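You operate a simulated robot arm through the tools that you are given. There is no shell and no other tool. Be economical: measure what you need, move in short steps, check, and stop when the job is done.

The job below is to be done with a simulated robot arm. You get a single attempt, and the scene is never put back.

JOB
Top up the pail on the bench with treated corn to its line.
Fine: the red line; use the white scoop, put it back and shut the bin again.

It is judged by the outcome, as a careful person would: the job done as asked, and still so three seconds after it is handed in. It fails if anything else is knocked over, pushed out of place, dropped, spilled or broken.

ROBOT AND FRAMES
A 6-joint arm with a two-finger gripper, on a carriage that runs on a rail from [11.4, -125.6] to [-8, 87.5] (x, y) and turns from -2.548 to 3.264 rad about z. Base frame: it is fixed where the carriage stands at the start and does not move with it; the origin is on the floor, on the carriage's upright axis, x ahead of it, y to its left, z up. Units: cm, rad, N and s.
With the tool pointing down near the work surface it reaches from about 10 to 76 cm from the robot's upright axis, wherever it stands. Its first joint turns from -2.007 to 2.007 rad. Places, roughly: bin [80, 10, 90]; black scoop [-125, -225, 25]; corn pail [75, 125, 0]; jar [75, 100, 150]; lid of the treated corn bin [70, 50, 100]; pail [-350, 75, 0]; pail (24x24x24 cm) [-340, 130, 10]; seed dispenser [70, 100, 110]; small pail (20x20x18 cm) [-360, 80, 10]; yellow scoop [-125, -250, 25]. Payload 3.43 kg.
The TCP is the grasp point between the finger pads, 3 cm short of the fingertips. In the tool frame z runs along the fingers and y along their closing line. The gripper opens to 10.4 cm. The gripper's body begins 5.7 cm behind the TCP.
Orientation is told as [roll, pitch, yaw] about the base's x, y, z axes, in that order, counted from this pose: with the fingers straight down and closing along the base's y, the tool's x points along the base's -x, its y along +y and its z along -z.

CONTROLS
- The arm moves only by the tool drive_tool. Its arguments are lists of equal length, an entry for each row: "turn": the turn, a rotation vector about the tool's x, y, z in units of 6 degrees (1.0 is 6 degrees), a list of three; "offset": the shift along the tool's x, y, z in units of 25 mm (1.0 is 25 mm), a list of three; "hand": the opening, from 0 (shut) to 1 (fully open). In form: {"turn": [[wx, wy, wz], ...], "offset": [[dx, dy, dz], ...], "hand": [hand, ...]}. A call has 1 to 10 rows; each row shifts and turns the commanded pose from where the row before left it, along the tool's axes as they then stand. A call with a number of a shift or a turn outside -1 to 1 is refused whole. Each row takes 0.2 s and may step no farther than 5 cm and 0.15 rad from the row before; otherwise, or with a gripper value out of range, the whole call is refused. Where a pose cannot be reached the arm comes as near as it can. A force on the tool above 50 N (or 10 N above the force at the start of the call, whichever is more), or a blocked arm, ends the call early, and 0.2 s more pass. Each finger travels about 7.2 cm/s and halts on what it meets, pressing with about 30 N; the grip force reading is that of the motor and also rises with nothing between the fingers. The clock runs only during rows and for 0.2 s after the last one: add rows that do not move to give the fingers time. The reply holds the time, the measured pose of the TCP, the force on the tool along the base axes, the opening and the grip force, in the units named above and with some noise, with the torque about the TCP (base axes, N m) and any sound that the robot's microphone picked up.
- Cameras (640 x 400 px; columns grow to the right, rows downward): "scene" is now at [2.04, 21.47, 172.96]; the picture's right is [0.23, -0.97, 0.00], its down [-0.67, -0.16, -0.73] and it looks along [0.71, 0.17, -0.69] (base axes); focal length 214 px, centre (320, 200). "wrist" rides on the gripper at [6.7, 1.8, -9] in the tool frame; the picture's right is [-0.25, 0.97, 0.00], its down [-0.73, -0.19, -0.66] and it looks along [-0.64, -0.17, 0.75] (tool axes); focal length 218 px, centre (320, 200). There is no depth. A picture from a camera that has moved, and an enlarged one, comes with that camera's place and axes in the base frame and with its lens.
- camera(camera): a new picture of that camera. No time passes.
- move_column(by): slides the trunk up (or, below 0, down) by that many cm; the arm and the scene camera ride with it, the base frame stays. It gives what a move gives, with no picture.
- base_move(legs): drives the robot by 1 to 6 legs, each [ahead, left, turn to the left] in cm, cm and rad, along the robot's own axes; the way and the turn of a leg run together, so that a leg with both is an arc; at most 150 cm and 3.142 rad a leg. The arm and the cameras ride along, it lands a little off, and it stops where it bumps. It keeps to its track: a leg is cut to what the track allows. It gives what a move gives.
- pan_tilt(pan, tilt): turns the head with the scene camera to pan (to the left, within 2.705 rad either way) and tilt (down, from -0.506 to 1.204), counted from straight ahead of the robot. It gives what a move gives.
- close_up(camera, box): a new picture of the part [left, top, right, bottom] of that camera's present view, enlarged. No time passes.
- finish_job(): hands the job in; it is judged then, once.

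Go step by step. Nothing tells you exact positions but the pictures and the camera data: compare them with the known pose of the tool, close in by small moves and look again before you grip or let go. The budget is 120 turns and 98 pictures, counting those below and the enlarged ones. Unless the task says otherwise, let go and move clear before handing in, and close with one line.

The tools are called as a command line: name --argument value ..., lists and objects as JSON in quotes. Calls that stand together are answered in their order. drive_tool: Moves the arm, as the interface text tells. Its arguments: {"type":"object","properties":{"turn":{"type":"array","items":{"type":"array","items":{"type":"number"}}},"offset":{"type":"array","items":{"type":"array","items":{"type":"number"}}},"hand":{"type":"array","items":{"type":"number"}}},"required":["turn","offset","hand"]} The other tools are called the same way: move_column (by) slides the trunk up or down; base_move (legs) drives the base; pan_tilt (pan, tilt) turns the head that bears the scene camera; camera (camera) takes a picture; close_up (camera, box) takes an enlarged picture of a part of a camera's view; finish_job () hands the job in.

At the start:

```text
t: 0.0
tcp_pos: [67.88, -21.32, 152.78]
tool_rot: [0.001, 0.0, 0.0]
contact_force: [0.0, -0.3, -0.1]
moment: [-0.01, 0.0, -0.03]
finger_gap: 10.41
finger_force: 0.0
trunk travel left (down, up): [-80.0, 19.0]
robot x, y, heading: [0.07, 0.01, 0.005]
head pan, tilt: [0.23, 0.759]
```

scene: 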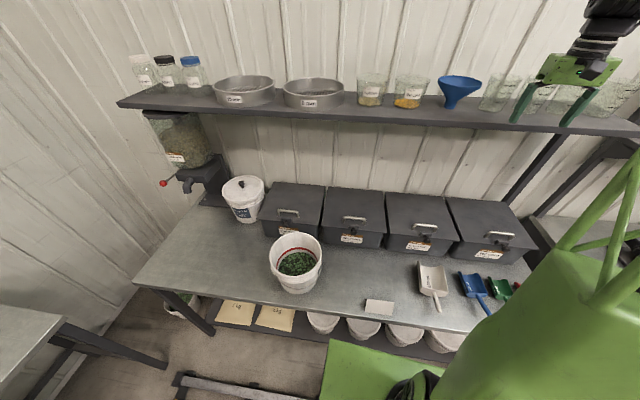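
wrist: 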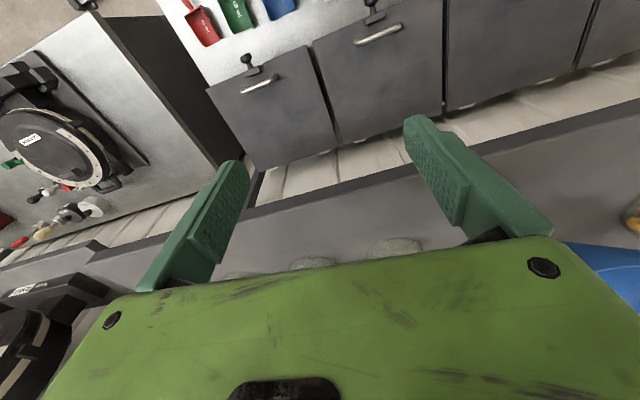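

I see a bench with four dark bins, a pail holding green seed with a red line, several scoops, and a note on the bench. I'll first enlarge the labels, the pail and the scoops.

close_up --camera "scene" --box '[220, 165, 380, 265]'

close_up --camera "scene" --box '[380, 180, 540, 280]'

close_up --camera "scene" --box '[355, 250, 515, 350]'

close_up --camera "scene" --box '[248, 222, 344, 302]'

```text
4.00 times, centred on (300, 215) of scene
camera zoom: at [2.04, 21.47, 172.96], right [0.23, -0.97, 0.0], down [-0.67, -0.16, -0.73], along [0.71, 0.17, -0.69], focal length 858 px, centre (400, 140)
```

zoom: 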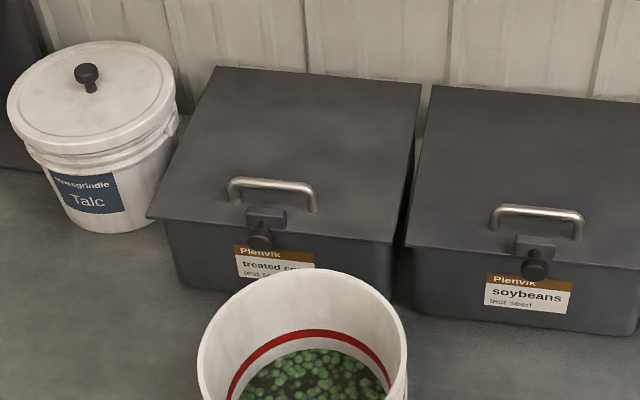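

```text
4.00 times, centred on (460, 230) of scene
camera zoom: at [2.04, 21.47, 172.96], right [0.23, -0.97, 0.0], down [-0.67, -0.16, -0.73], along [0.71, 0.17, -0.69], focal length 858 px, centre (-240, 80)
```

zoom: 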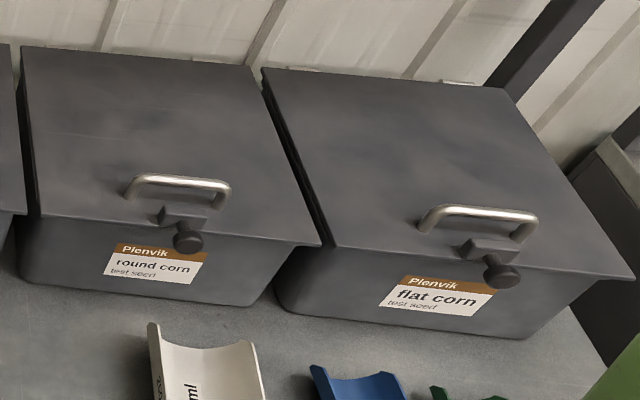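

```text
4.00 times, centred on (435, 300) of scene
camera zoom: at [2.04, 21.47, 172.96], right [0.23, -0.97, 0.0], down [-0.67, -0.16, -0.73], along [0.71, 0.17, -0.69], focal length 858 px, centre (-140, -200)
```

zoom: 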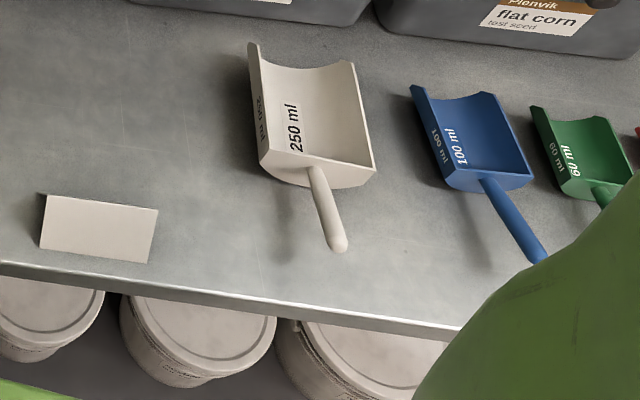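

```text
5.00 times, centred on (296, 262) of scene
camera zoom: at [2.04, 21.47, 172.96], right [0.23, -0.97, 0.0], down [-0.67, -0.16, -0.73], along [0.71, 0.17, -0.69], focal length 1072 px, centre (440, -110)
```

zoom: 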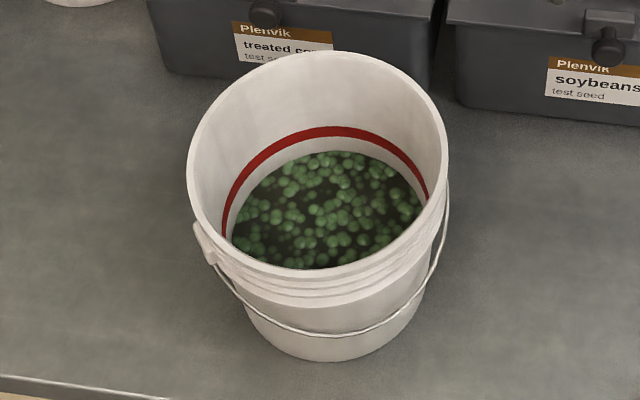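

Shelf edge is near x 73, z 147, right by the gripper. I'll draw the arm back, then look with the wrist camera to triangulate.

drive_tool --turn '[[0, 0, 0], [0, 0, 0], [0, 0, 0], [0, 0, 0], [0, 0, 0], [0, 0, 0], [0, 0, 0], [0, 0, 0]]' --offset '[[1, 0, 0], [1, 0, 0], [1, 0, 0], [1, 0, 0], [1, 0, 0], [1, 0, 0], [1, 0, 0], [1, 0, 0]]' --hand '[1, 1, 1, 1, 1, 1, 1, 1]'

move_column --by -25

camera --camera "wrist"

camera --camera "scene"

```text
t: 1.8
tcp_pos: [47.64, -21.45, 152.52]
tool_rot: [-0.001, -0.001, 0.001]
contact_force: [0.1, 0.0, -0.2]
moment: [-0.01, 0.02, 0.03]
finger_gap: 10.38
finger_force: 0.0
trunk travel left (down, up): [-80.0, 19.0]
robot x, y, heading: [-0.31, -0.12, 0.002]
head pan, tilt: [0.23, 0.759]
```

```text
t: 4.4
tcp_pos: [47.77, -21.47, 127.51]
tool_rot: [0.001, -0.002, 0.001]
contact_force: [-1.5, -0.4, 0.4]
moment: [-0.03, 0.01, 0.03]
finger_gap: 10.4
finger_force: 0.0
trunk travel left (down, up): [-55.0, 44.0]
robot x, y, heading: [0.21, 0.35, -0.002]
head pan, tilt: [0.23, 0.759]
```

```text
91 pictures are left
camera wrist: at [41.07, -19.77, 136.62], right [0.25, 0.97, 0.0], down [0.73, -0.19, 0.66], along [0.64, -0.17, -0.75], focal length 218 px, centre (320, 200)
```

wrist: 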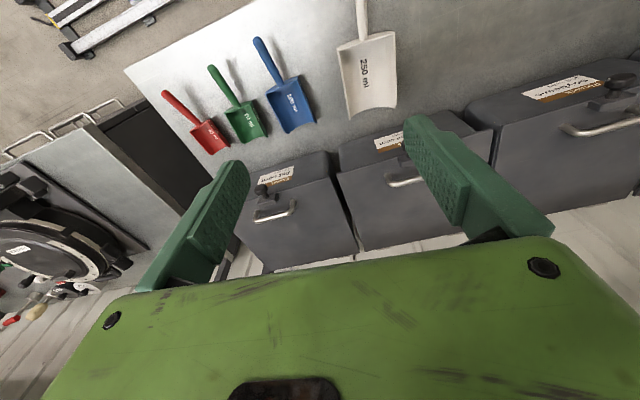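

```text
90 pictures are left
camera scene: at [2.04, 21.47, 147.96], right [0.23, -0.97, 0.0], down [-0.67, -0.16, -0.73], along [0.71, 0.17, -0.69], focal length 214 px, centre (320, 200)
```

scene: 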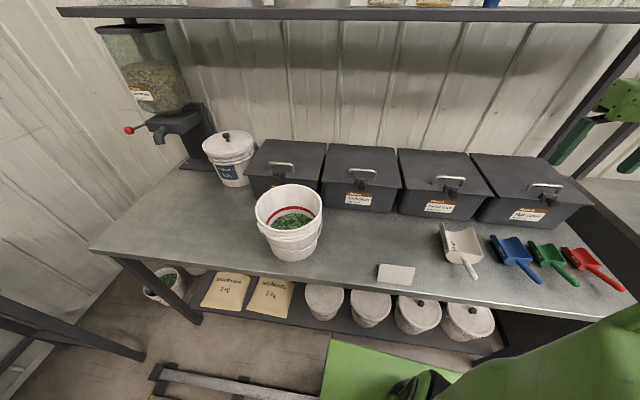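

The treated corn lid handle comes out at about (61, 49, 105), and the pail stands in front of it. I'll drive left along the rail to look closely at the latch and the pail.

base_move --legs '[[-5, 55, 0]]'

camera --camera "wrist"

camera --camera "scene"

```text
t: 7.7
tcp_pos: [42.74, 32.93, 127.58]
tool_rot: [0.0, -0.001, 0.0]
contact_force: [-0.4, -0.5, 0.9]
moment: [-0.01, 0.04, -0.02]
finger_gap: 10.4
finger_force: 0.1
trunk travel left (down, up): [-55.0, 44.0]
robot x, y, heading: [-4.75, 54.23, 0.006]
head pan, tilt: [0.23, 0.759]
```

```text
89 pictures are left
camera wrist: at [36.14, 34.66, 136.62], right [0.25, 0.97, 0.0], down [0.73, -0.19, 0.66], along [0.64, -0.17, -0.75], focal length 218 px, centre (320, 200)
```

wrist: 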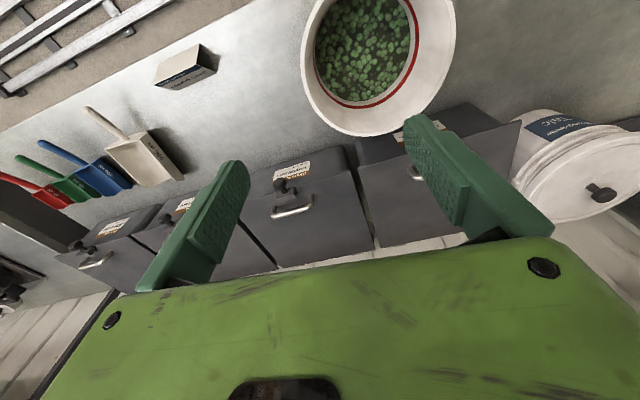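

```text
88 pictures are left
camera scene: at [-2.93, 75.85, 147.96], right [0.23, -0.97, 0.0], down [-0.67, -0.16, -0.73], along [0.71, 0.17, -0.69], focal length 214 px, centre (320, 200)
```

scene: 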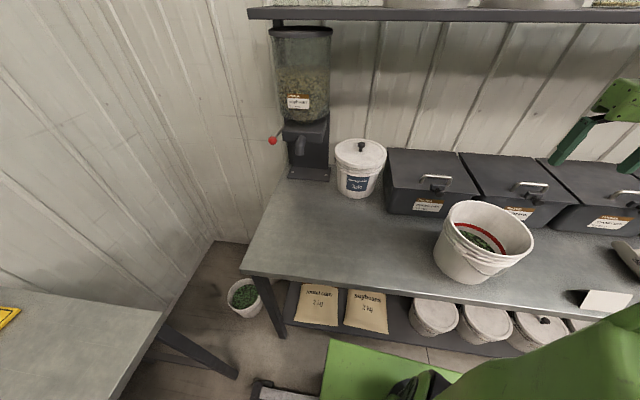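

Handle of the treated bin is near (62, 51, 103); pail rim centre is about (43, 41, 104). I need details on the latch, the note card and the scoop.

close_up --camera "scene" --box '[380, 140, 460, 220]'

close_up --camera "wrist" --box '[80, 30, 240, 210]'

close_up --camera "wrist" --box '[240, 80, 480, 260]'

```text
5.00 times, centred on (420, 180) of scene
camera zoom: at [-2.93, 75.85, 147.96], right [0.23, -0.97, 0.0], down [-0.67, -0.16, -0.73], along [0.71, 0.17, -0.69], focal length 1072 px, centre (-180, 300)
```

zoom: 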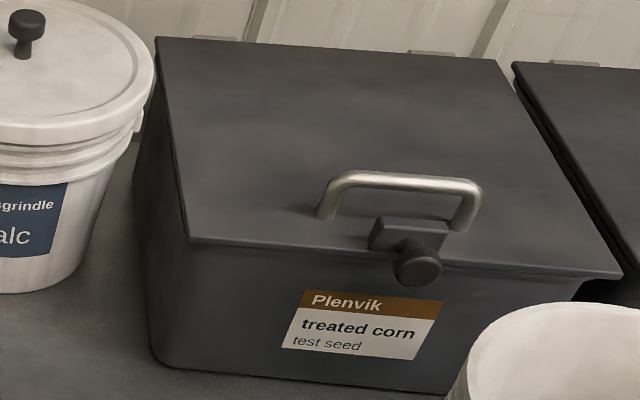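

```text
2.22 times, centred on (160, 120) of wrist
camera zoom: at [36.14, 34.66, 136.62], right [0.25, 0.97, 0.0], down [0.73, -0.19, 0.66], along [0.64, -0.17, -0.75], focal length 485 px, centre (676, 378)
```

zoom: 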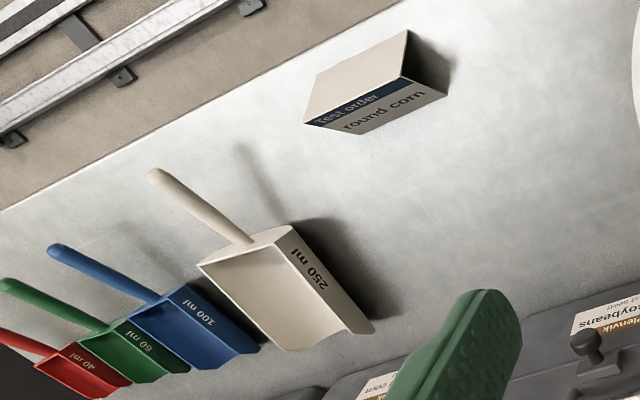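

```text
2.22 times, centred on (360, 170) of wrist
camera zoom: at [36.14, 34.66, 136.62], right [0.25, 0.97, 0.0], down [0.73, -0.19, 0.66], along [0.64, -0.17, -0.75], focal length 485 px, centre (231, 267)
```

zoom: 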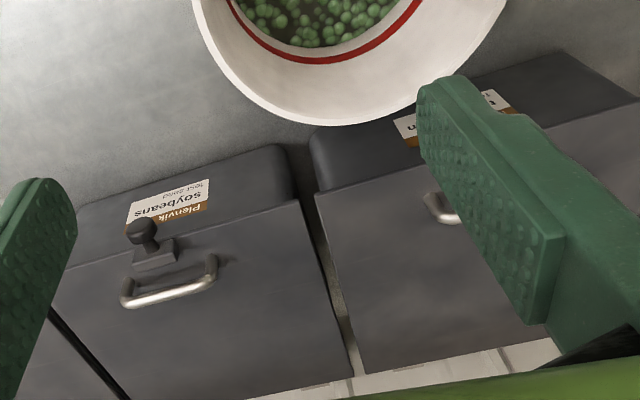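

The note on the bench reads "Test order: round corn", but the job says treated corn. The lid seems hinged at the back with a knob latch at the front, so I'll bring the wrist camera over it.

drive_tool --turn '[[0, 0, 0], [0, 0, 0], [0, 0, 0], [0, 0, 0], [0, 0, 0], [0, 0, 0], [0, 0, 0], [0, 0, 0]]' --offset '[[0.2, 1, 0.5], [0.2, 1, 0.5], [0.2, 1, 0.5], [0.2, 1, 0.5], [0.2, 1, 0.5], [0.2, 1, 0.5], [0.2, 1, 0], [0.2, 1, 0]]' --hand '[1, 1, 1, 1, 1, 1, 1, 1]'

close_up --camera "wrist" --box '[220, 40, 440, 220]'

```text
t: 9.7
tcp_pos: [40.95, 52.93, 116.68]
tool_rot: [0.004, 0.085, 0.002]
contact_force: [-0.1, -1.0, -0.1]
moment: [-0.01, 0.01, 0.01]
finger_gap: 10.4
finger_force: 0.1
trunk travel left (down, up): [-55.0, 44.0]
robot x, y, heading: [-5.23, 54.39, 0.002]
head pan, tilt: [0.23, 0.759]
stopped in row 8: the arm was blocked; the commanded pose is now the measured one
```

```text
2.22 times, centred on (330, 130) of wrist
camera zoom: at [35.07, 54.56, 126.36], right [0.25, 0.97, -0.02], down [0.78, -0.19, 0.59], along [0.57, -0.16, -0.81], focal length 485 px, centre (298, 356)
```

zoom: 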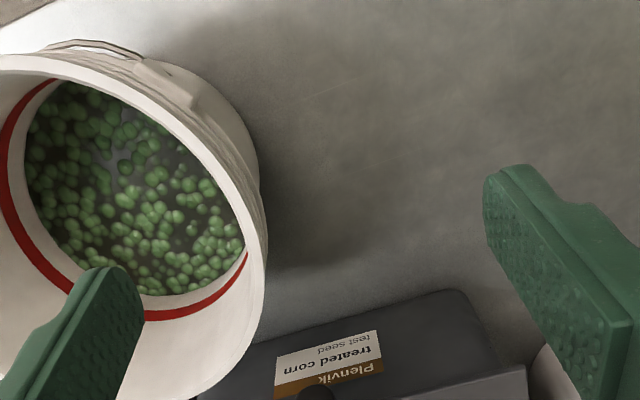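

The arm ran into its own limit there, touching nothing. I'll raise the trunk so the knob comes into view.

drive_tool --turn '[[0, -0.8, 0], [0, 0, 0], [0, 0, 0]]' --offset '[[-0.5, 0, -0.8], [-0.5, 0, -0.8], [0, 0, -0.5]]' --hand '[1, 1, 1]'

close_up --camera "wrist" --box '[220, 40, 460, 220]'

```text
t: 10.5
tcp_pos: [44.03, 52.88, 121.13]
tool_rot: [0.001, 0.017, -0.001]
contact_force: [-0.5, 0.3, -0.9]
moment: [0.02, 0.02, 0.0]
finger_gap: 10.39
finger_force: 0.0
trunk travel left (down, up): [-55.0, 44.0]
robot x, y, heading: [-5.05, 54.5, 0.004]
head pan, tilt: [0.23, 0.759]
```

```text
2.22 times, centred on (340, 130) of wrist
camera zoom: at [37.62, 54.48, 130.28], right [0.25, 0.97, 0.0], down [0.74, -0.19, 0.64], along [0.62, -0.16, -0.77], focal length 485 px, centre (276, 356)
```

zoom: 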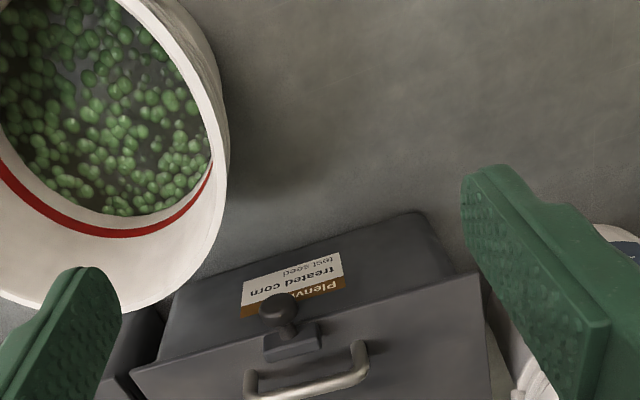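

The knob sits at about (57, 50, 101) and the handle bar runs along y at x≈61, from y 46.5 to 54.7. I'll yaw the gripper 90° to take hold of the bar.

drive_tool --turn '[[0, 0, -1], [0, 0, -1], [0, 0, -1], [0, 0, -1], [0, 0, -1], [0, 0, -1], [0, 0, -1], [0, 0, -1]]' --offset '[[0, 0, 0], [0, 0, 0], [0, 0, 0], [0, 0, 0], [0, 0, 0], [0, 0, 0], [0, 0, 0], [0, 0, 0]]' --hand '[1, 1, 1, 1, 1, 1, 1, 1]'

drive_tool --turn '[[0, 0, -1], [0, 0, -1], [0, 0, -1], [0, 0, -1], [0, 0, -1], [0, 0, -1], [0, 0, -1]]' --offset '[[0, 0, 0], [0, 0, 0], [0, 0, 0], [0, 0, 0], [0, 0, 0], [0, 0, 0], [0, 0, 0]]' --hand '[1, 1, 1, 1, 1, 1, 1]'

drive_tool --turn '[[0, 0, 0], [0, 0, 0], [0, 0, 0], [0, 0, 0], [0, 0, 0], [0, 0, 0], [0, 0, 0]]' --offset '[[0, -1, 0], [0, -1, 0], [0, -1, 0], [0, -1, 0], [0, -1, 0], [0, -1, 0], [0.8, -0.7, 0]]' --hand '[1, 1, 1, 1, 1, 1, 1]'

camera --camera "wrist"

camera --camera "scene"

```text
t: 12.3
tcp_pos: [43.96, 52.9, 121.29]
tool_rot: [0.014, 0.006, 0.838]
contact_force: [0.0, 0.0, -0.1]
moment: [-0.06, 0.02, -0.01]
finger_gap: 10.41
finger_force: 0.1
trunk travel left (down, up): [-55.0, 44.0]
robot x, y, heading: [-4.75, 54.2, 0.004]
head pan, tilt: [0.23, 0.759]
```

```text
t: 13.9
tcp_pos: [44.05, 52.86, 121.36]
tool_rot: [0.011, -0.004, 1.573]
contact_force: [0.2, -0.2, -0.6]
moment: [-0.01, -0.01, 0.0]
finger_gap: 10.38
finger_force: 0.2
trunk travel left (down, up): [-55.0, 44.0]
robot x, y, heading: [-4.84, 54.48, 0.003]
head pan, tilt: [0.23, 0.759]
```

```text
t: 15.5
tcp_pos: [60.32, 50.81, 121.92]
tool_rot: [0.0, -0.003, 1.571]
contact_force: [-0.1, -0.5, 0.0]
moment: [-0.01, -0.02, 0.01]
finger_gap: 10.4
finger_force: 0.1
trunk travel left (down, up): [-55.0, 44.0]
robot x, y, heading: [-4.58, 54.32, 0.004]
head pan, tilt: [0.23, 0.759]
```

```text
82 pictures are left
camera wrist: at [58.58, 44.02, 131.02], right [-0.97, 0.25, 0.0], down [0.19, 0.73, 0.66], along [0.17, 0.64, -0.75], focal length 218 px, centre (320, 200)
```

wrist: 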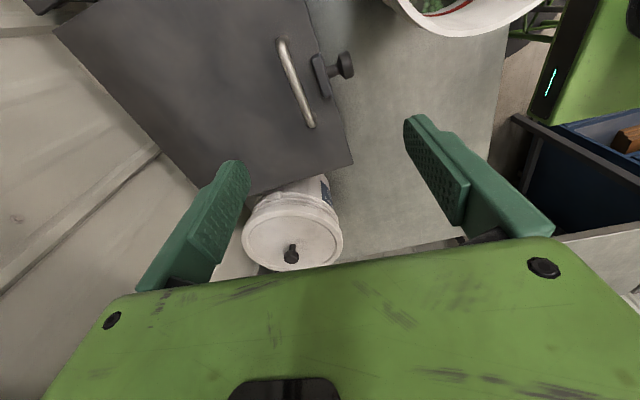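

```text
81 pictures are left
camera scene: at [-2.96, 75.88, 147.95], right [0.23, -0.97, 0.0], down [-0.67, -0.16, -0.73], along [0.71, 0.17, -0.69], focal length 214 px, centre (320, 200)
```

scene: 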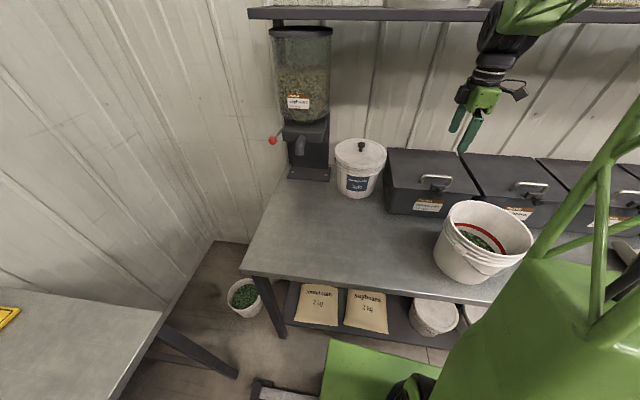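

close_up --camera "wrist" --box '[260, 20, 380, 140]'

```text
3.33 times, centred on (320, 80) of wrist
camera zoom: at [58.58, 44.02, 131.02], right [-0.97, 0.25, 0.0], down [0.19, 0.73, 0.66], along [0.17, 0.64, -0.75], focal length 728 px, centre (320, 600)
```

zoom: 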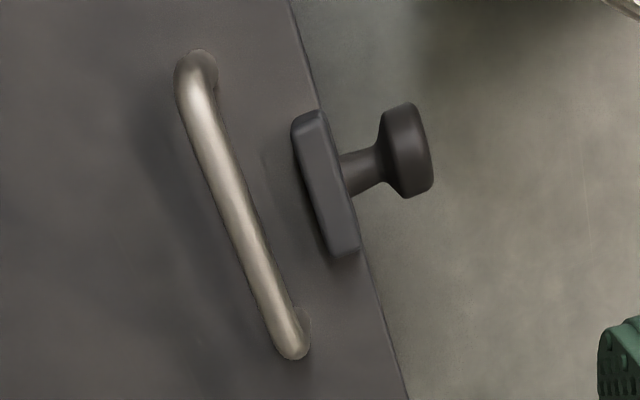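

The knob is a plunger on a plate at the lid's front edge. I'll try the handle first, gripping its left end at y≈52.8 where the front finger clears the plate.

drive_tool --turn '[[0, 0, 0], [0, 0, 0], [0, 0, 0], [0, 0, 0], [0, 0, 0]]' --offset '[[-0.7, -0.7, 0], [0, 0, 1], [0, 0, 1], [0, 0, 1], [0, 0, 1]]' --hand '[0.48, 0.48, 0.48, 0.48, 0.48]'

camera --camera "wrist"

close_up --camera "scene" --box '[380, 120, 500, 220]'

```text
t: 16.7
tcp_pos: [62.05, 52.77, 111.83]
tool_rot: [0.001, -0.003, 1.569]
contact_force: [-0.2, 0.0, -0.1]
moment: [-0.01, -0.03, -0.01]
finger_gap: 4.99
finger_force: 0.0
trunk travel left (down, up): [-55.0, 44.0]
robot x, y, heading: [-4.81, 54.18, 0.006]
head pan, tilt: [0.23, 0.759]
```

```text
79 pictures are left
camera wrist: at [60.34, 45.86, 120.89], right [-0.97, 0.25, 0.0], down [0.19, 0.73, 0.66], along [0.17, 0.64, -0.75], focal length 218 px, centre (320, 200)
```

wrist: 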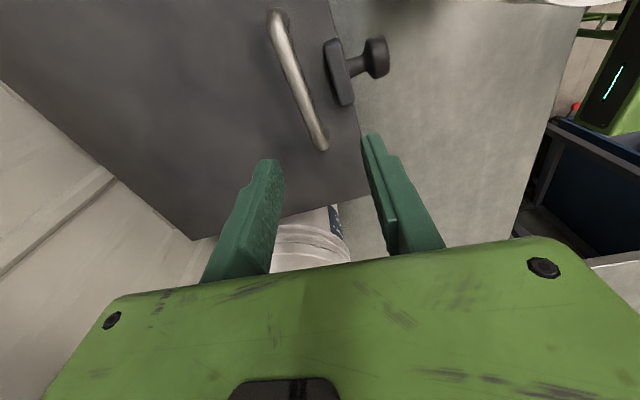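

```text
4.00 times, centred on (440, 170) of scene
camera zoom: at [-2.96, 75.86, 147.96], right [0.23, -0.97, 0.0], down [-0.67, -0.16, -0.73], along [0.71, 0.17, -0.69], focal length 858 px, centre (-160, 320)
```

zoom: 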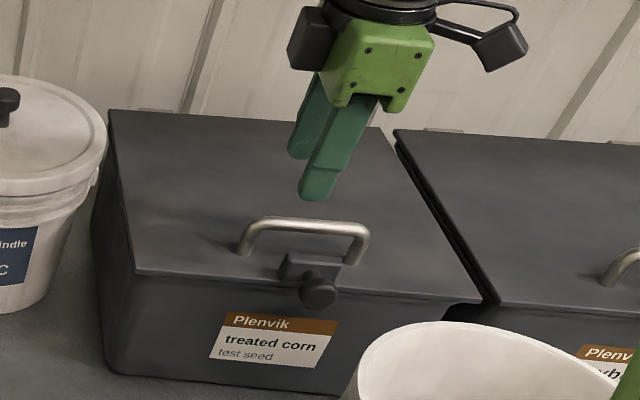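

Bar is at x≈62.8 ending at y≈54.6, with the plate at y 48–52.6. I'll narrow the opening, shift slightly and lower over the bar.

drive_tool --turn '[[0, 0, 0], [0, 0, 0], [0, 0, 0], [0, 0, 0]]' --offset '[[-0.32, -0.34, 0], [0, 0, 1], [0, 0, 1], [0, 0, 0.6]]' --hand '[0.33, 0.33, 0.33, 0.33]'

close_up --camera "wrist" --box '[200, 60, 440, 260]'

close_up --camera "scene" --box '[400, 140, 480, 220]'

```text
t: 17.7
tcp_pos: [63.17, 53.62, 105.57]
tool_rot: [0.0, -0.002, 1.571]
contact_force: [-1.0, 0.6, 0.1]
moment: [0.02, 0.0, -0.01]
finger_gap: 3.43
finger_force: 0.1
trunk travel left (down, up): [-55.0, 44.0]
robot x, y, heading: [-4.55, 54.1, 0.004]
head pan, tilt: [0.23, 0.759]
```

```text
2.00 times, centred on (320, 160) of wrist
camera zoom: at [61.33, 46.81, 114.56], right [-0.97, 0.25, 0.0], down [0.19, 0.73, 0.66], along [0.17, 0.64, -0.75], focal length 436 px, centre (320, 280)
```

zoom: 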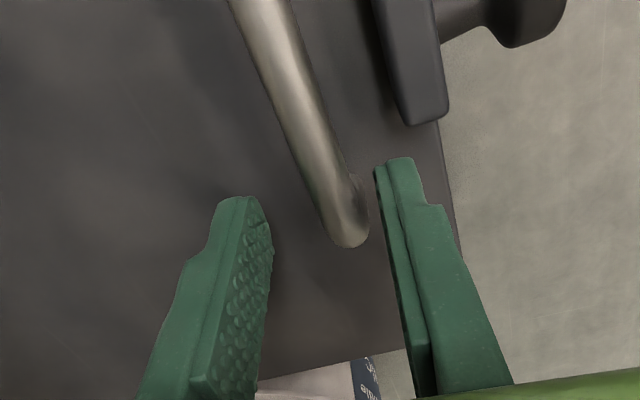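

```text
5.00 times, centred on (440, 180) of scene
camera zoom: at [-2.93, 75.86, 147.96], right [0.23, -0.97, 0.0], down [-0.67, -0.16, -0.73], along [0.71, 0.17, -0.69], focal length 1072 px, centre (-280, 300)
```

zoom: 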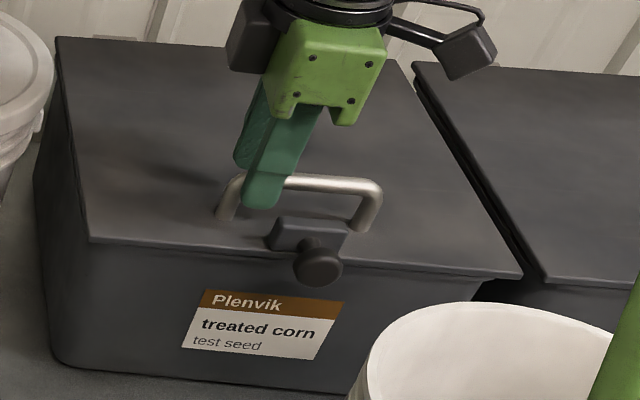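

The fingers straddle the left end of the bar. A slight lowering, then I close on it.

drive_tool --turn '[[0, 0, 0], [0, 0, 0], [0, 0, 0], [0, 0, 0]]' --offset '[[0, 0.15, 0.3], [0, 0, 0], [0, 0, 0], [0, 0, 0]]' --hand '[0.33, 0.1, 0.0, 0]'

close_up --camera "scene" --box '[400, 140, 480, 220]'

```text
t: 18.7
tcp_pos: [62.43, 53.61, 104.71]
tool_rot: [0.0, -0.001, 1.571]
contact_force: [-27.9, -0.4, -0.5]
moment: [0.05, 0.94, 1.0]
finger_gap: 1.34
finger_force: 45.3
trunk travel left (down, up): [-55.0, 44.0]
robot x, y, heading: [-4.93, 53.93, 0.0]
head pan, tilt: [0.23, 0.759]
```

```text
5.00 times, centred on (440, 180) of scene
camera zoom: at [-3.08, 75.86, 147.96], right [0.23, -0.97, 0.0], down [-0.67, -0.16, -0.73], along [0.71, 0.17, -0.69], focal length 1072 px, centre (-280, 300)
```

zoom: 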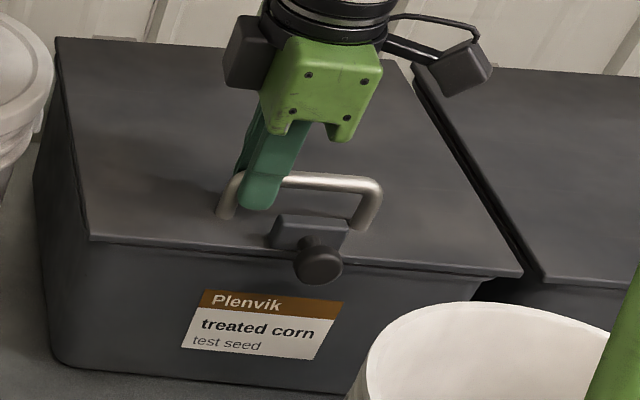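

Gripped on the bar (gap 1.34). I'll relax the side force and test a small lift.

drive_tool --turn '[[0, 0, 0], [0, 0, 0], [0, 0, 0]]' --offset '[[0, 0.15, 0], [0, 0, -0.2], [0, 0, -0.2]]' --hand '[0, 0, 0]'

close_up --camera "scene" --box '[400, 140, 480, 220]'

```text
t: 19.5
tcp_pos: [62.58, 53.63, 105.69]
tool_rot: [-0.001, -0.004, 1.574]
contact_force: [38.5, 8.3, -10.5]
moment: [0.18, -0.04, 0.98]
finger_gap: 1.38
finger_force: 44.8
trunk travel left (down, up): [-55.0, 44.0]
robot x, y, heading: [-4.78, 54.53, 0.001]
head pan, tilt: [0.23, 0.759]
```

```text
5.00 times, centred on (440, 180) of scene
camera zoom: at [-2.68, 75.92, 147.93], right [0.23, -0.97, 0.0], down [-0.67, -0.16, -0.72], along [0.7, 0.17, -0.69], focal length 1072 px, centre (-280, 300)
```

zoom: 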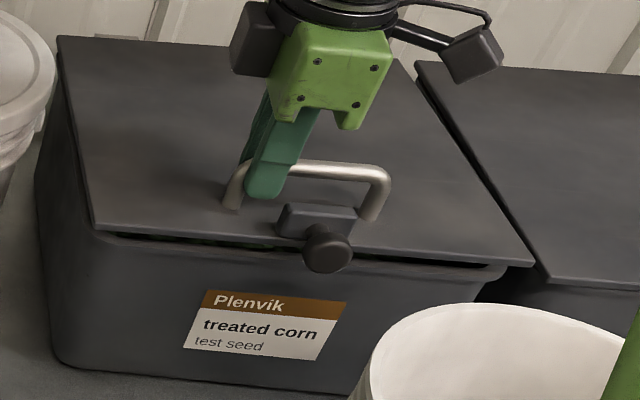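

The lid lifts at the front, so it wasn't locked; it hinges at the back. I'll follow the hinge arc in small steps, watching forces.

drive_tool --turn '[[0, 0, 0], [0.8, 0, 0], [0.8, 0, 0]]' --offset '[[0, -0.12, 0], [0, -0.16, -0.75], [0, -0.16, -0.75]]' --hand '[0, 0, 0]'

```text
t: 20.3
tcp_pos: [63.09, 53.5, 109.24]
tool_rot: [-0.165, -0.004, 1.572]
contact_force: [1.8, 21.5, -5.2]
moment: [0.57, 0.65, 1.09]
finger_gap: 1.75
finger_force: 45.1
trunk travel left (down, up): [-55.0, 44.0]
robot x, y, heading: [-4.9, 54.33, 0.003]
head pan, tilt: [0.23, 0.759]
```

drive_tool --turn '[[0.9, 0, 0], [0.9, 0, 0], [0.9, 0, 0]]' --offset '[[-0.1, -0.18, -0.85], [0, -0.18, -0.85], [0, -0.18, -0.85]]' --hand '[0, 0, 0]'

camera --camera "scene"

```text
t: 21.1
tcp_pos: [62.76, 53.66, 116.08]
tool_rot: [-0.451, -0.006, 1.571]
contact_force: [0.1, 0.1, 0.5]
moment: [0.0, 0.0, -0.06]
finger_gap: 0.01
finger_force: 35.1
trunk travel left (down, up): [-55.0, 44.0]
robot x, y, heading: [-4.78, 54.23, -0.0]
head pan, tilt: [0.23, 0.759]
```

```text
73 pictures are left
camera scene: at [-2.85, 75.86, 147.96], right [0.23, -0.97, 0.0], down [-0.67, -0.16, -0.73], along [0.71, 0.17, -0.69], focal length 214 px, centre (320, 200)
```

scene: 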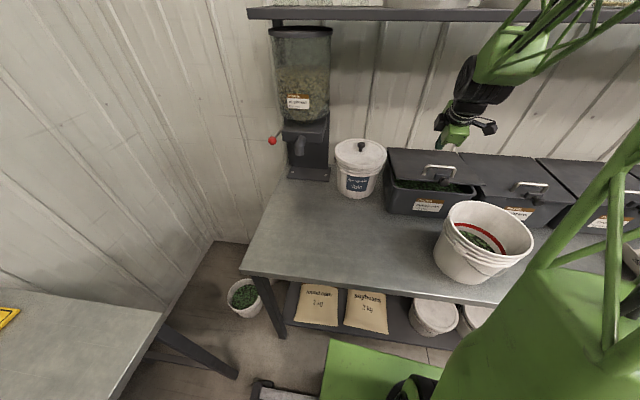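

The bar slipped out of the fingers. I'll look at whether the lid stays ajar.

drive_tool --turn '[[0, 0, 0], [0, 0, 0]]' --offset '[[0, 0, 0], [0, 0, 0]]' --hand '[0, 0]'

close_up --camera "scene" --box '[370, 110, 510, 220]'

```text
t: 21.7
tcp_pos: [62.77, 53.76, 115.87]
tool_rot: [-0.451, -0.003, 1.57]
contact_force: [-0.4, 0.1, 0.6]
moment: [0.02, 0.0, 0.05]
finger_gap: 0.0
finger_force: 34.7
trunk travel left (down, up): [-55.0, 44.0]
robot x, y, heading: [-4.72, 54.32, 0.004]
head pan, tilt: [0.23, 0.759]
```

```text
3.64 times, centred on (440, 165) of scene
camera zoom: at [-2.92, 75.86, 147.96], right [0.23, -0.97, 0.0], down [-0.67, -0.16, -0.73], along [0.71, 0.17, -0.69], focal length 780 px, centre (-116, 327)
```

zoom: 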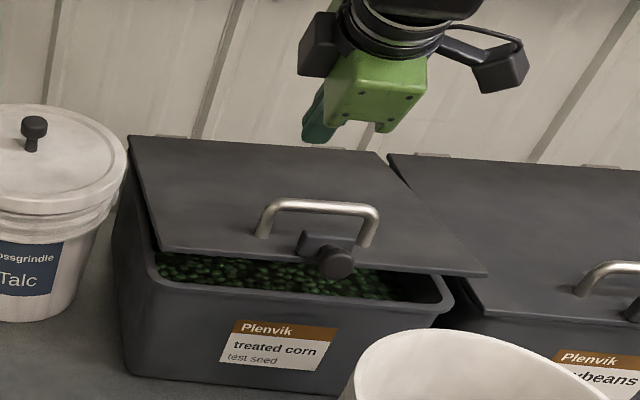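

The lid holds itself ajar and the corn is visible. I'll back off and come under the lid's front edge left of the knob (y≈59.5) with closed fingers, then push it open along its arc.

drive_tool --turn '[[0, 0, 0], [0, 0, 0], [0, 0, 0], [0, 0, 0], [0, 0, 0], [0.9, 0, 0], [0.9, 0, 0], [0.9, 0, 0], [0.9, 0, 0]]' --offset '[[-0.48, 0.86, -0.42], [-0.48, 0.86, -0.42], [-0.48, 0.86, -0.42], [-0.48, 0.86, -0.42], [-0.48, 0.86, -0.42], [0, 0, 0], [0, 0, 0], [0, 0, 0], [0, 0, 0]]' --hand '[0, 0, 0, 0, 0, 0, 0, 0, 0]'

camera --camera "scene"

```text
t: 23.7
tcp_pos: [51.06, 59.23, 114.18]
tool_rot: [-0.699, -0.051, 1.468]
contact_force: [0.9, 0.1, 0.6]
moment: [-0.01, 0.08, 0.07]
finger_gap: 0.0
finger_force: 34.4
out of reach, approached as far as the arm can: row 9
trunk travel left (down, up): [-55.0, 44.0]
robot x, y, heading: [-4.99, 54.31, 0.0]
head pan, tilt: [0.23, 0.759]
```

```text
71 pictures are left
camera scene: at [-2.94, 75.86, 147.92], right [0.23, -0.97, 0.0], down [-0.67, -0.16, -0.72], along [0.7, 0.17, -0.69], focal length 214 px, centre (320, 200)
```

scene: 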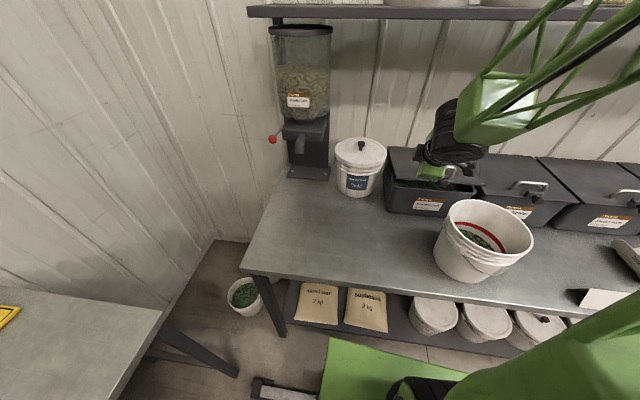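

The arm can't lay flat enough there, and the gap under the lid is too tight anyway. I'll go back to the handle and grip it at its middle with just the fingertips, above the plate.

drive_tool --turn '[[-0.9, 0, 0], [-0.9, 0, 0], [-0.9, 0, 0], [-0.9, 0, 0], [-1, 0, 0], [-1, 0, 0], [-0.8, 0, 0]]' --offset '[[0, 0, -0.5], [0, 0, -0.5], [0, 0, 0], [0, 0, 0], [0, 0, 0], [0, 0, 0], [0, 0, 0]]' --hand '[0.26, 0.26, 0.26, 0.26, 0.26, 0.26, 0.26]'

```text
t: 25.3
tcp_pos: [49.69, 58.97, 117.37]
tool_rot: [-0.128, 0.028, 1.546]
contact_force: [-0.1, 0.0, -0.8]
moment: [0.01, 0.02, 0.04]
finger_gap: 2.7
finger_force: 0.2
out of reach, approached as far as the arm can: row 1
trunk travel left (down, up): [-55.0, 44.0]
robot x, y, heading: [-4.82, 54.36, -0.001]
head pan, tilt: [0.23, 0.759]
```

drive_tool --turn '[[0, 0, 0], [0, 0, 0], [0, 0, 0], [0, 0, 0], [0, 0, 0]]' --offset '[[0.67, -0.96, 0.2], [0.67, -0.96, 0.2], [0.67, -0.96, 0.5], [0.67, -0.96, 0.7], [0.67, -0.96, 0.7]]' --hand '[0.29, 0.29, 0.29, 0.29, 0.29]'

close_up --camera "wrist" --box '[200, 40, 440, 240]'

close_up --camera "scene" --box '[390, 120, 490, 220]'

```text
t: 26.5
tcp_pos: [61.96, 50.13, 113.49]
tool_rot: [-0.127, 0.028, 1.543]
contact_force: [-0.5, 0.5, 0.2]
moment: [-0.01, 0.01, 0.03]
finger_gap: 3.01
finger_force: 0.1
trunk travel left (down, up): [-55.0, 44.0]
robot x, y, heading: [-4.54, 54.57, 0.001]
head pan, tilt: [0.23, 0.759]
```

```text
2.00 times, centred on (320, 140) of wrist
camera zoom: at [58.89, 43.64, 122.33], right [-0.95, 0.28, -0.13], down [0.13, 0.74, 0.66], along [0.28, 0.61, -0.74], focal length 436 px, centre (320, 320)
```

zoom: 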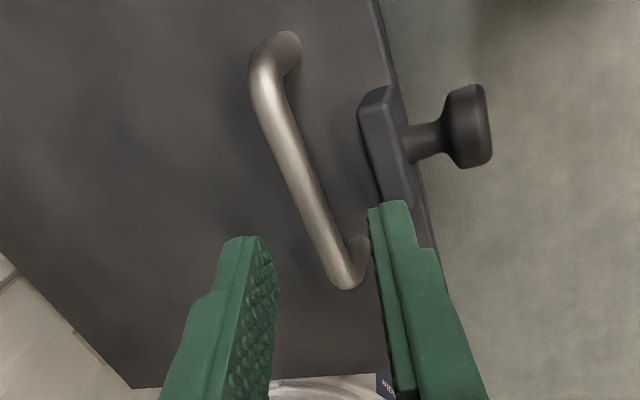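

```text
4.00 times, centred on (440, 170) of scene
camera zoom: at [-2.98, 75.86, 147.95], right [0.23, -0.97, 0.0], down [-0.67, -0.16, -0.73], along [0.71, 0.17, -0.69], focal length 858 px, centre (-160, 320)
```

zoom: 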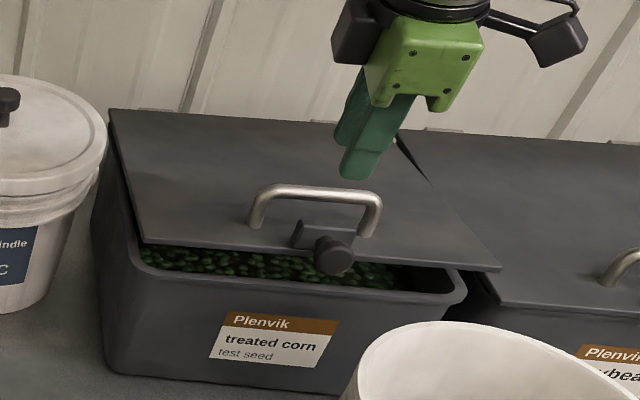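

Bar centre is about (63.1, 50, 107.3); the gripper is centred over it. I'll advance 4.4 cm and close.

drive_tool --turn '[[0, 0, 0], [0, 0, 0], [0, 0, 0]]' --offset '[[0, -0.1, 0.6], [0, 0, 0.6], [0, 0, 0.5]]' --hand '[0.27, 0.27, 0.27]'

drive_tool --turn '[[0, 0, 0], [0, 0, 0], [0, 0, 0]]' --offset '[[0, 0, 0], [0, 0, 0], [0, 0, 0]]' --hand '[0, 0, 0]'

close_up --camera "wrist" --box '[200, 40, 440, 240]'

```text
t: 27.3
tcp_pos: [62.69, 49.84, 109.26]
tool_rot: [-0.13, 0.029, 1.541]
contact_force: [1.0, -0.4, 0.3]
moment: [0.01, 0.02, -0.01]
finger_gap: 2.81
finger_force: 0.0
trunk travel left (down, up): [-55.0, 44.0]
robot x, y, heading: [-5.05, 54.0, 0.003]
head pan, tilt: [0.23, 0.759]
```

```text
t: 28.1
tcp_pos: [62.83, 49.91, 109.34]
tool_rot: [-0.128, 0.029, 1.544]
contact_force: [-0.7, 0.4, -0.3]
moment: [0.0, 0.0, 0.0]
finger_gap: 0.0
finger_force: 30.3
trunk travel left (down, up): [-55.0, 44.0]
robot x, y, heading: [-4.83, 54.59, 0.005]
head pan, tilt: [0.23, 0.759]
```

```text
2.00 times, centred on (320, 140) of wrist
camera zoom: at [59.77, 43.46, 118.22], right [-0.95, 0.28, -0.13], down [0.13, 0.74, 0.66], along [0.28, 0.61, -0.74], focal length 436 px, centre (320, 320)
```

zoom: 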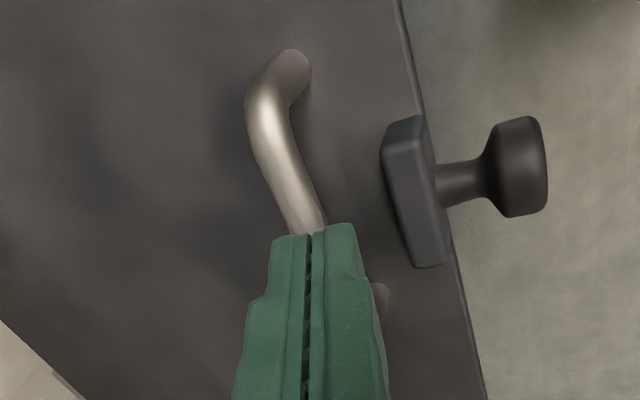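

The fingers closed just above the bar, so it's lower than I thought, but the alignment is right. I'll reopen, descend about 2 cm and close again.

drive_tool --turn '[[0, 0, 0], [0, 0, 0], [0, 0, 0], [0, 0, 0]]' --offset '[[0, 0, 0], [0, 0, 0], [0, 0, 0.4], [0, 0, 0.4]]' --hand '[0.26, 0.26, 0.26, 0.26]'

drive_tool --turn '[[0, 0, 0], [0, 0, 0], [0, 0, 0]]' --offset '[[0, 0, 0], [0, 0, 0], [0, 0, 0]]' --hand '[0, 0, 0]'

close_up --camera "wrist" --box '[200, 40, 440, 240]'

```text
t: 29.1
tcp_pos: [63.03, 49.92, 107.22]
tool_rot: [-0.13, 0.028, 1.543]
contact_force: [0.4, -0.1, -0.4]
moment: [0.0, 0.04, 0.03]
finger_gap: 2.7
finger_force: 0.0
trunk travel left (down, up): [-55.0, 44.0]
robot x, y, heading: [-4.83, 54.39, 0.001]
head pan, tilt: [0.23, 0.759]
```

```text
t: 29.9
tcp_pos: [63.04, 49.91, 107.26]
tool_rot: [-0.131, 0.027, 1.542]
contact_force: [-9.8, -0.3, 0.4]
moment: [0.0, 0.18, 1.11]
finger_gap: 1.36
finger_force: 45.3
trunk travel left (down, up): [-55.0, 44.0]
robot x, y, heading: [-4.92, 54.55, 0.004]
head pan, tilt: [0.23, 0.759]
```

```text
2.00 times, centred on (320, 140) of wrist
camera zoom: at [59.98, 43.41, 116.24], right [-0.95, 0.28, -0.13], down [0.13, 0.74, 0.66], along [0.28, 0.61, -0.74], focal length 436 px, centre (320, 320)
```

zoom: 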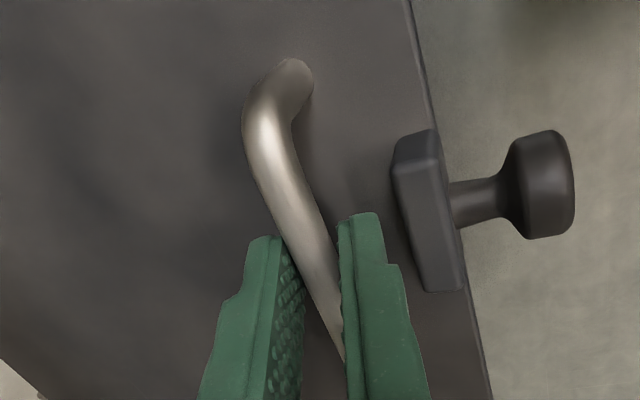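

Firm grip on the bar's middle now. I'll lift along the hinge arc in short steps.

drive_tool --turn '[[0, 0, 0], [0.7, 0, 0], [0.7, 0, 0], [0.7, 0, 0]]' --offset '[[0, 0.05, 0], [0, -0.17, -0.66], [0, -0.17, -0.66], [0, -0.17, -0.66]]' --hand '[0, 0, 0, 0]'

drive_tool --turn '[[0, 0, 0]]' --offset '[[0, 0, 0]]' --hand '[0]'

close_up --camera "scene" --box '[370, 110, 510, 220]'

```text
t: 30.8
tcp_pos: [63.84, 49.98, 110.72]
tool_rot: [-0.294, 0.026, 1.545]
contact_force: [30.2, 1.5, -13.5]
moment: [-0.6, -0.46, 0.8]
finger_gap: 1.34
finger_force: 44.7
trunk travel left (down, up): [-55.0, 44.0]
robot x, y, heading: [-4.99, 54.42, -0.002]
head pan, tilt: [0.23, 0.759]
stopped in row 4: the force on the tool passed its limit at 51 N (the readings are from after the stop); the commanded pose is now the measured one
```

```text
t: 31.1
tcp_pos: [63.79, 49.94, 110.73]
tool_rot: [-0.293, 0.027, 1.546]
contact_force: [37.1, 0.5, -16.0]
moment: [-0.31, -0.5, 0.97]
finger_gap: 1.34
finger_force: 45.4
trunk travel left (down, up): [-55.0, 44.0]
robot x, y, heading: [-5.09, 54.17, -0.001]
head pan, tilt: [0.23, 0.759]
```

```text
3.64 times, centred on (440, 165) of scene
camera zoom: at [-2.66, 75.87, 147.94], right [0.23, -0.97, 0.0], down [-0.67, -0.16, -0.72], along [0.7, 0.17, -0.69], focal length 780 px, centre (-116, 327)
```

zoom: 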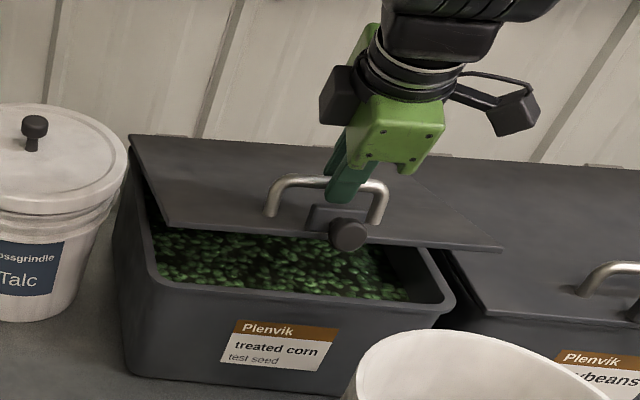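

Working: the lid rises. The bar pulls towards +x, so I'll add more forward motion per step.

drive_tool --turn '[[0, 0, 0], [0.7, 0, 0], [0.7, 0, 0]]' --offset '[[0, -0.2, 0], [0, -0.22, -0.62], [0, -0.22, -0.62]]' --hand '[0, 0, 0]'

```text
t: 31.9
tcp_pos: [64.0, 49.94, 114.43]
tool_rot: [-0.441, 0.025, 1.543]
contact_force: [0.8, 0.2, -0.1]
moment: [0.04, 0.02, -0.01]
finger_gap: 0.0
finger_force: 34.5
trunk travel left (down, up): [-55.0, 44.0]
robot x, y, heading: [-4.65, 54.27, -0.003]
head pan, tilt: [0.23, 0.759]
```

It slipped again; I also realise the lid's top turns toward the wall as it opens, so my tool was tilting the wrong way. Checking the lid's present state.

drive_tool --turn '[[0, 0, 0]]' --offset '[[0, 0, -0.4]]' --hand '[0]'

close_up --camera "scene" --box '[370, 110, 510, 220]'

```text
t: 32.4
tcp_pos: [63.74, 50.06, 115.17]
tool_rot: [-0.441, 0.027, 1.542]
contact_force: [1.2, -0.5, 0.5]
moment: [0.01, 0.05, -0.01]
finger_gap: 0.0
finger_force: 34.4
trunk travel left (down, up): [-55.0, 44.0]
robot x, y, heading: [-4.92, 54.32, -0.002]
head pan, tilt: [0.23, 0.759]
```

```text
3.64 times, centred on (440, 165) of scene
camera zoom: at [-2.88, 75.86, 147.96], right [0.23, -0.97, 0.0], down [-0.67, -0.16, -0.72], along [0.71, 0.17, -0.69], focal length 780 px, centre (-116, 327)
```

zoom: 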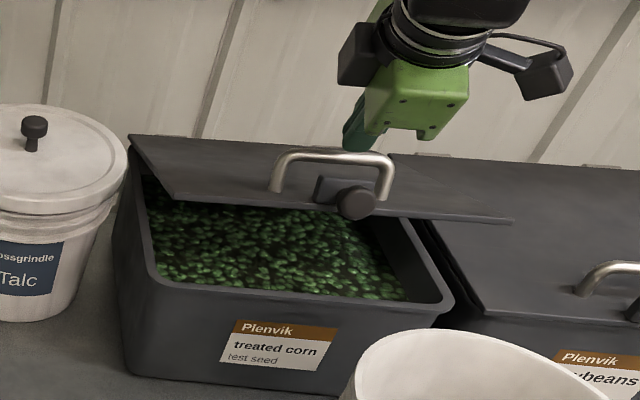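

The lid holds at ~18° (front edge near x 60.4, z 109). I'll tilt the closed fingers ~40° and push up from beneath the edge, left of the knob at y≈60.

drive_tool --turn '[[0, 0, 0], [0, 0, 0], [0, 0, 0], [0, 0, 0], [0, 0, 0], [0, 0, 0], [0.85, 0, 0], [0.85, 0, 0], [0.85, 0, 0]]' --offset '[[0, 0, -0.4], [-0.8, 0.62, -0.3], [-0.8, 0.62, -0.3], [-0.8, 0.62, -0.3], [-0.8, 0.62, -0.3], [-0.8, 0.62, -0.3], [0, 0, 0], [0, 0, 0], [0, 0, 0]]' --hand '[0, 0, 0, 0, 0, 0, 0, 0, 0]'

close_up --camera "scene" --box '[370, 110, 510, 220]'

```text
t: 34.4
tcp_pos: [54.9, 60.41, 115.69]
tool_rot: [-0.702, 0.022, 1.538]
contact_force: [0.9, -1.2, -0.1]
moment: [-0.01, 0.04, 0.03]
finger_gap: 0.01
finger_force: 34.6
trunk travel left (down, up): [-55.0, 44.0]
robot x, y, heading: [-5.14, 54.3, 0.003]
head pan, tilt: [0.23, 0.759]
```

```text
3.64 times, centred on (440, 165) of scene
camera zoom: at [-2.93, 75.83, 147.96], right [0.23, -0.97, 0.0], down [-0.67, -0.16, -0.73], along [0.71, 0.16, -0.69], focal length 780 px, centre (-116, 327)
```

zoom: 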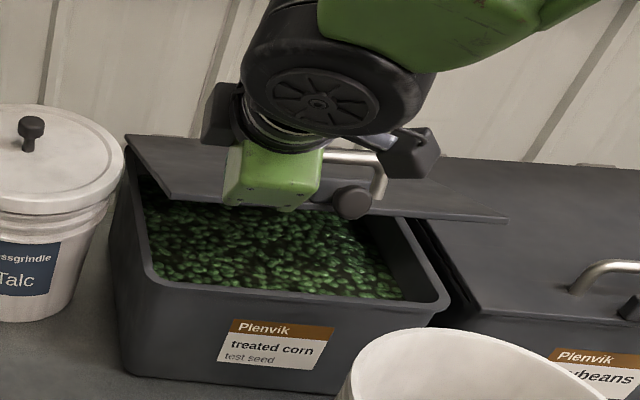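

drive_tool --turn '[[0, 0, 0], [0, 0, 0], [0, 0, 0], [0, 0, 0], [0, 0, 0]]' --offset '[[0, 0.5, 0], [0, 0, 1], [0, 0, 1], [0, 0, 1], [0, 0, 0.9]]' --hand '[0, 0, 0, 0, 0]'

close_up --camera "scene" --box '[370, 110, 510, 220]'

camera --camera "wrist"

```text
t: 35.3
tcp_pos: [57.91, 60.28, 110.04]
tool_rot: [-0.702, 0.026, 1.545]
contact_force: [-19.0, -1.7, 5.2]
moment: [0.07, 0.14, 0.17]
finger_gap: 0.02
finger_force: 34.5
trunk travel left (down, up): [-55.0, 44.0]
robot x, y, heading: [-5.04, 54.79, 0.005]
head pan, tilt: [0.23, 0.759]
stopped in row 4: the force on the tool passed its limit at 96 N (the readings are from after the stop); the commanded pose is now the measured one
```

```text
3.64 times, centred on (440, 165) of scene
camera zoom: at [-3.08, 75.85, 147.97], right [0.23, -0.97, 0.0], down [-0.67, -0.16, -0.73], along [0.71, 0.17, -0.69], focal length 780 px, centre (-116, 327)
```

zoom: 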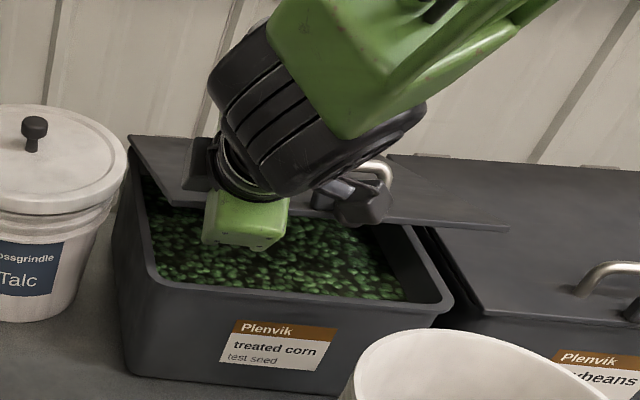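

```text
62 pictures are left
camera wrist: at [50.68, 53.82, 115.96], right [-0.73, 0.26, -0.63], down [-0.26, 0.75, 0.6], along [0.63, 0.61, -0.48], focal length 218 px, centre (320, 200)
```

wrist: 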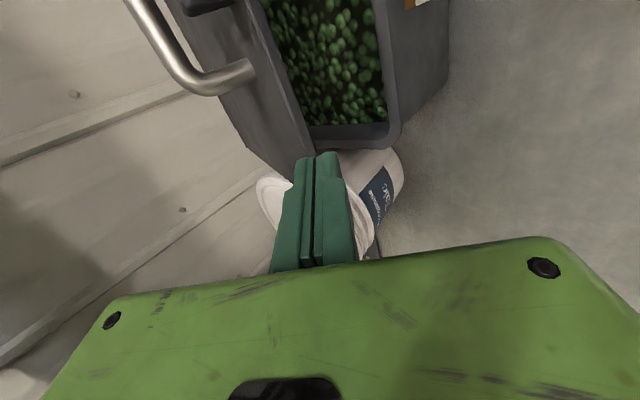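

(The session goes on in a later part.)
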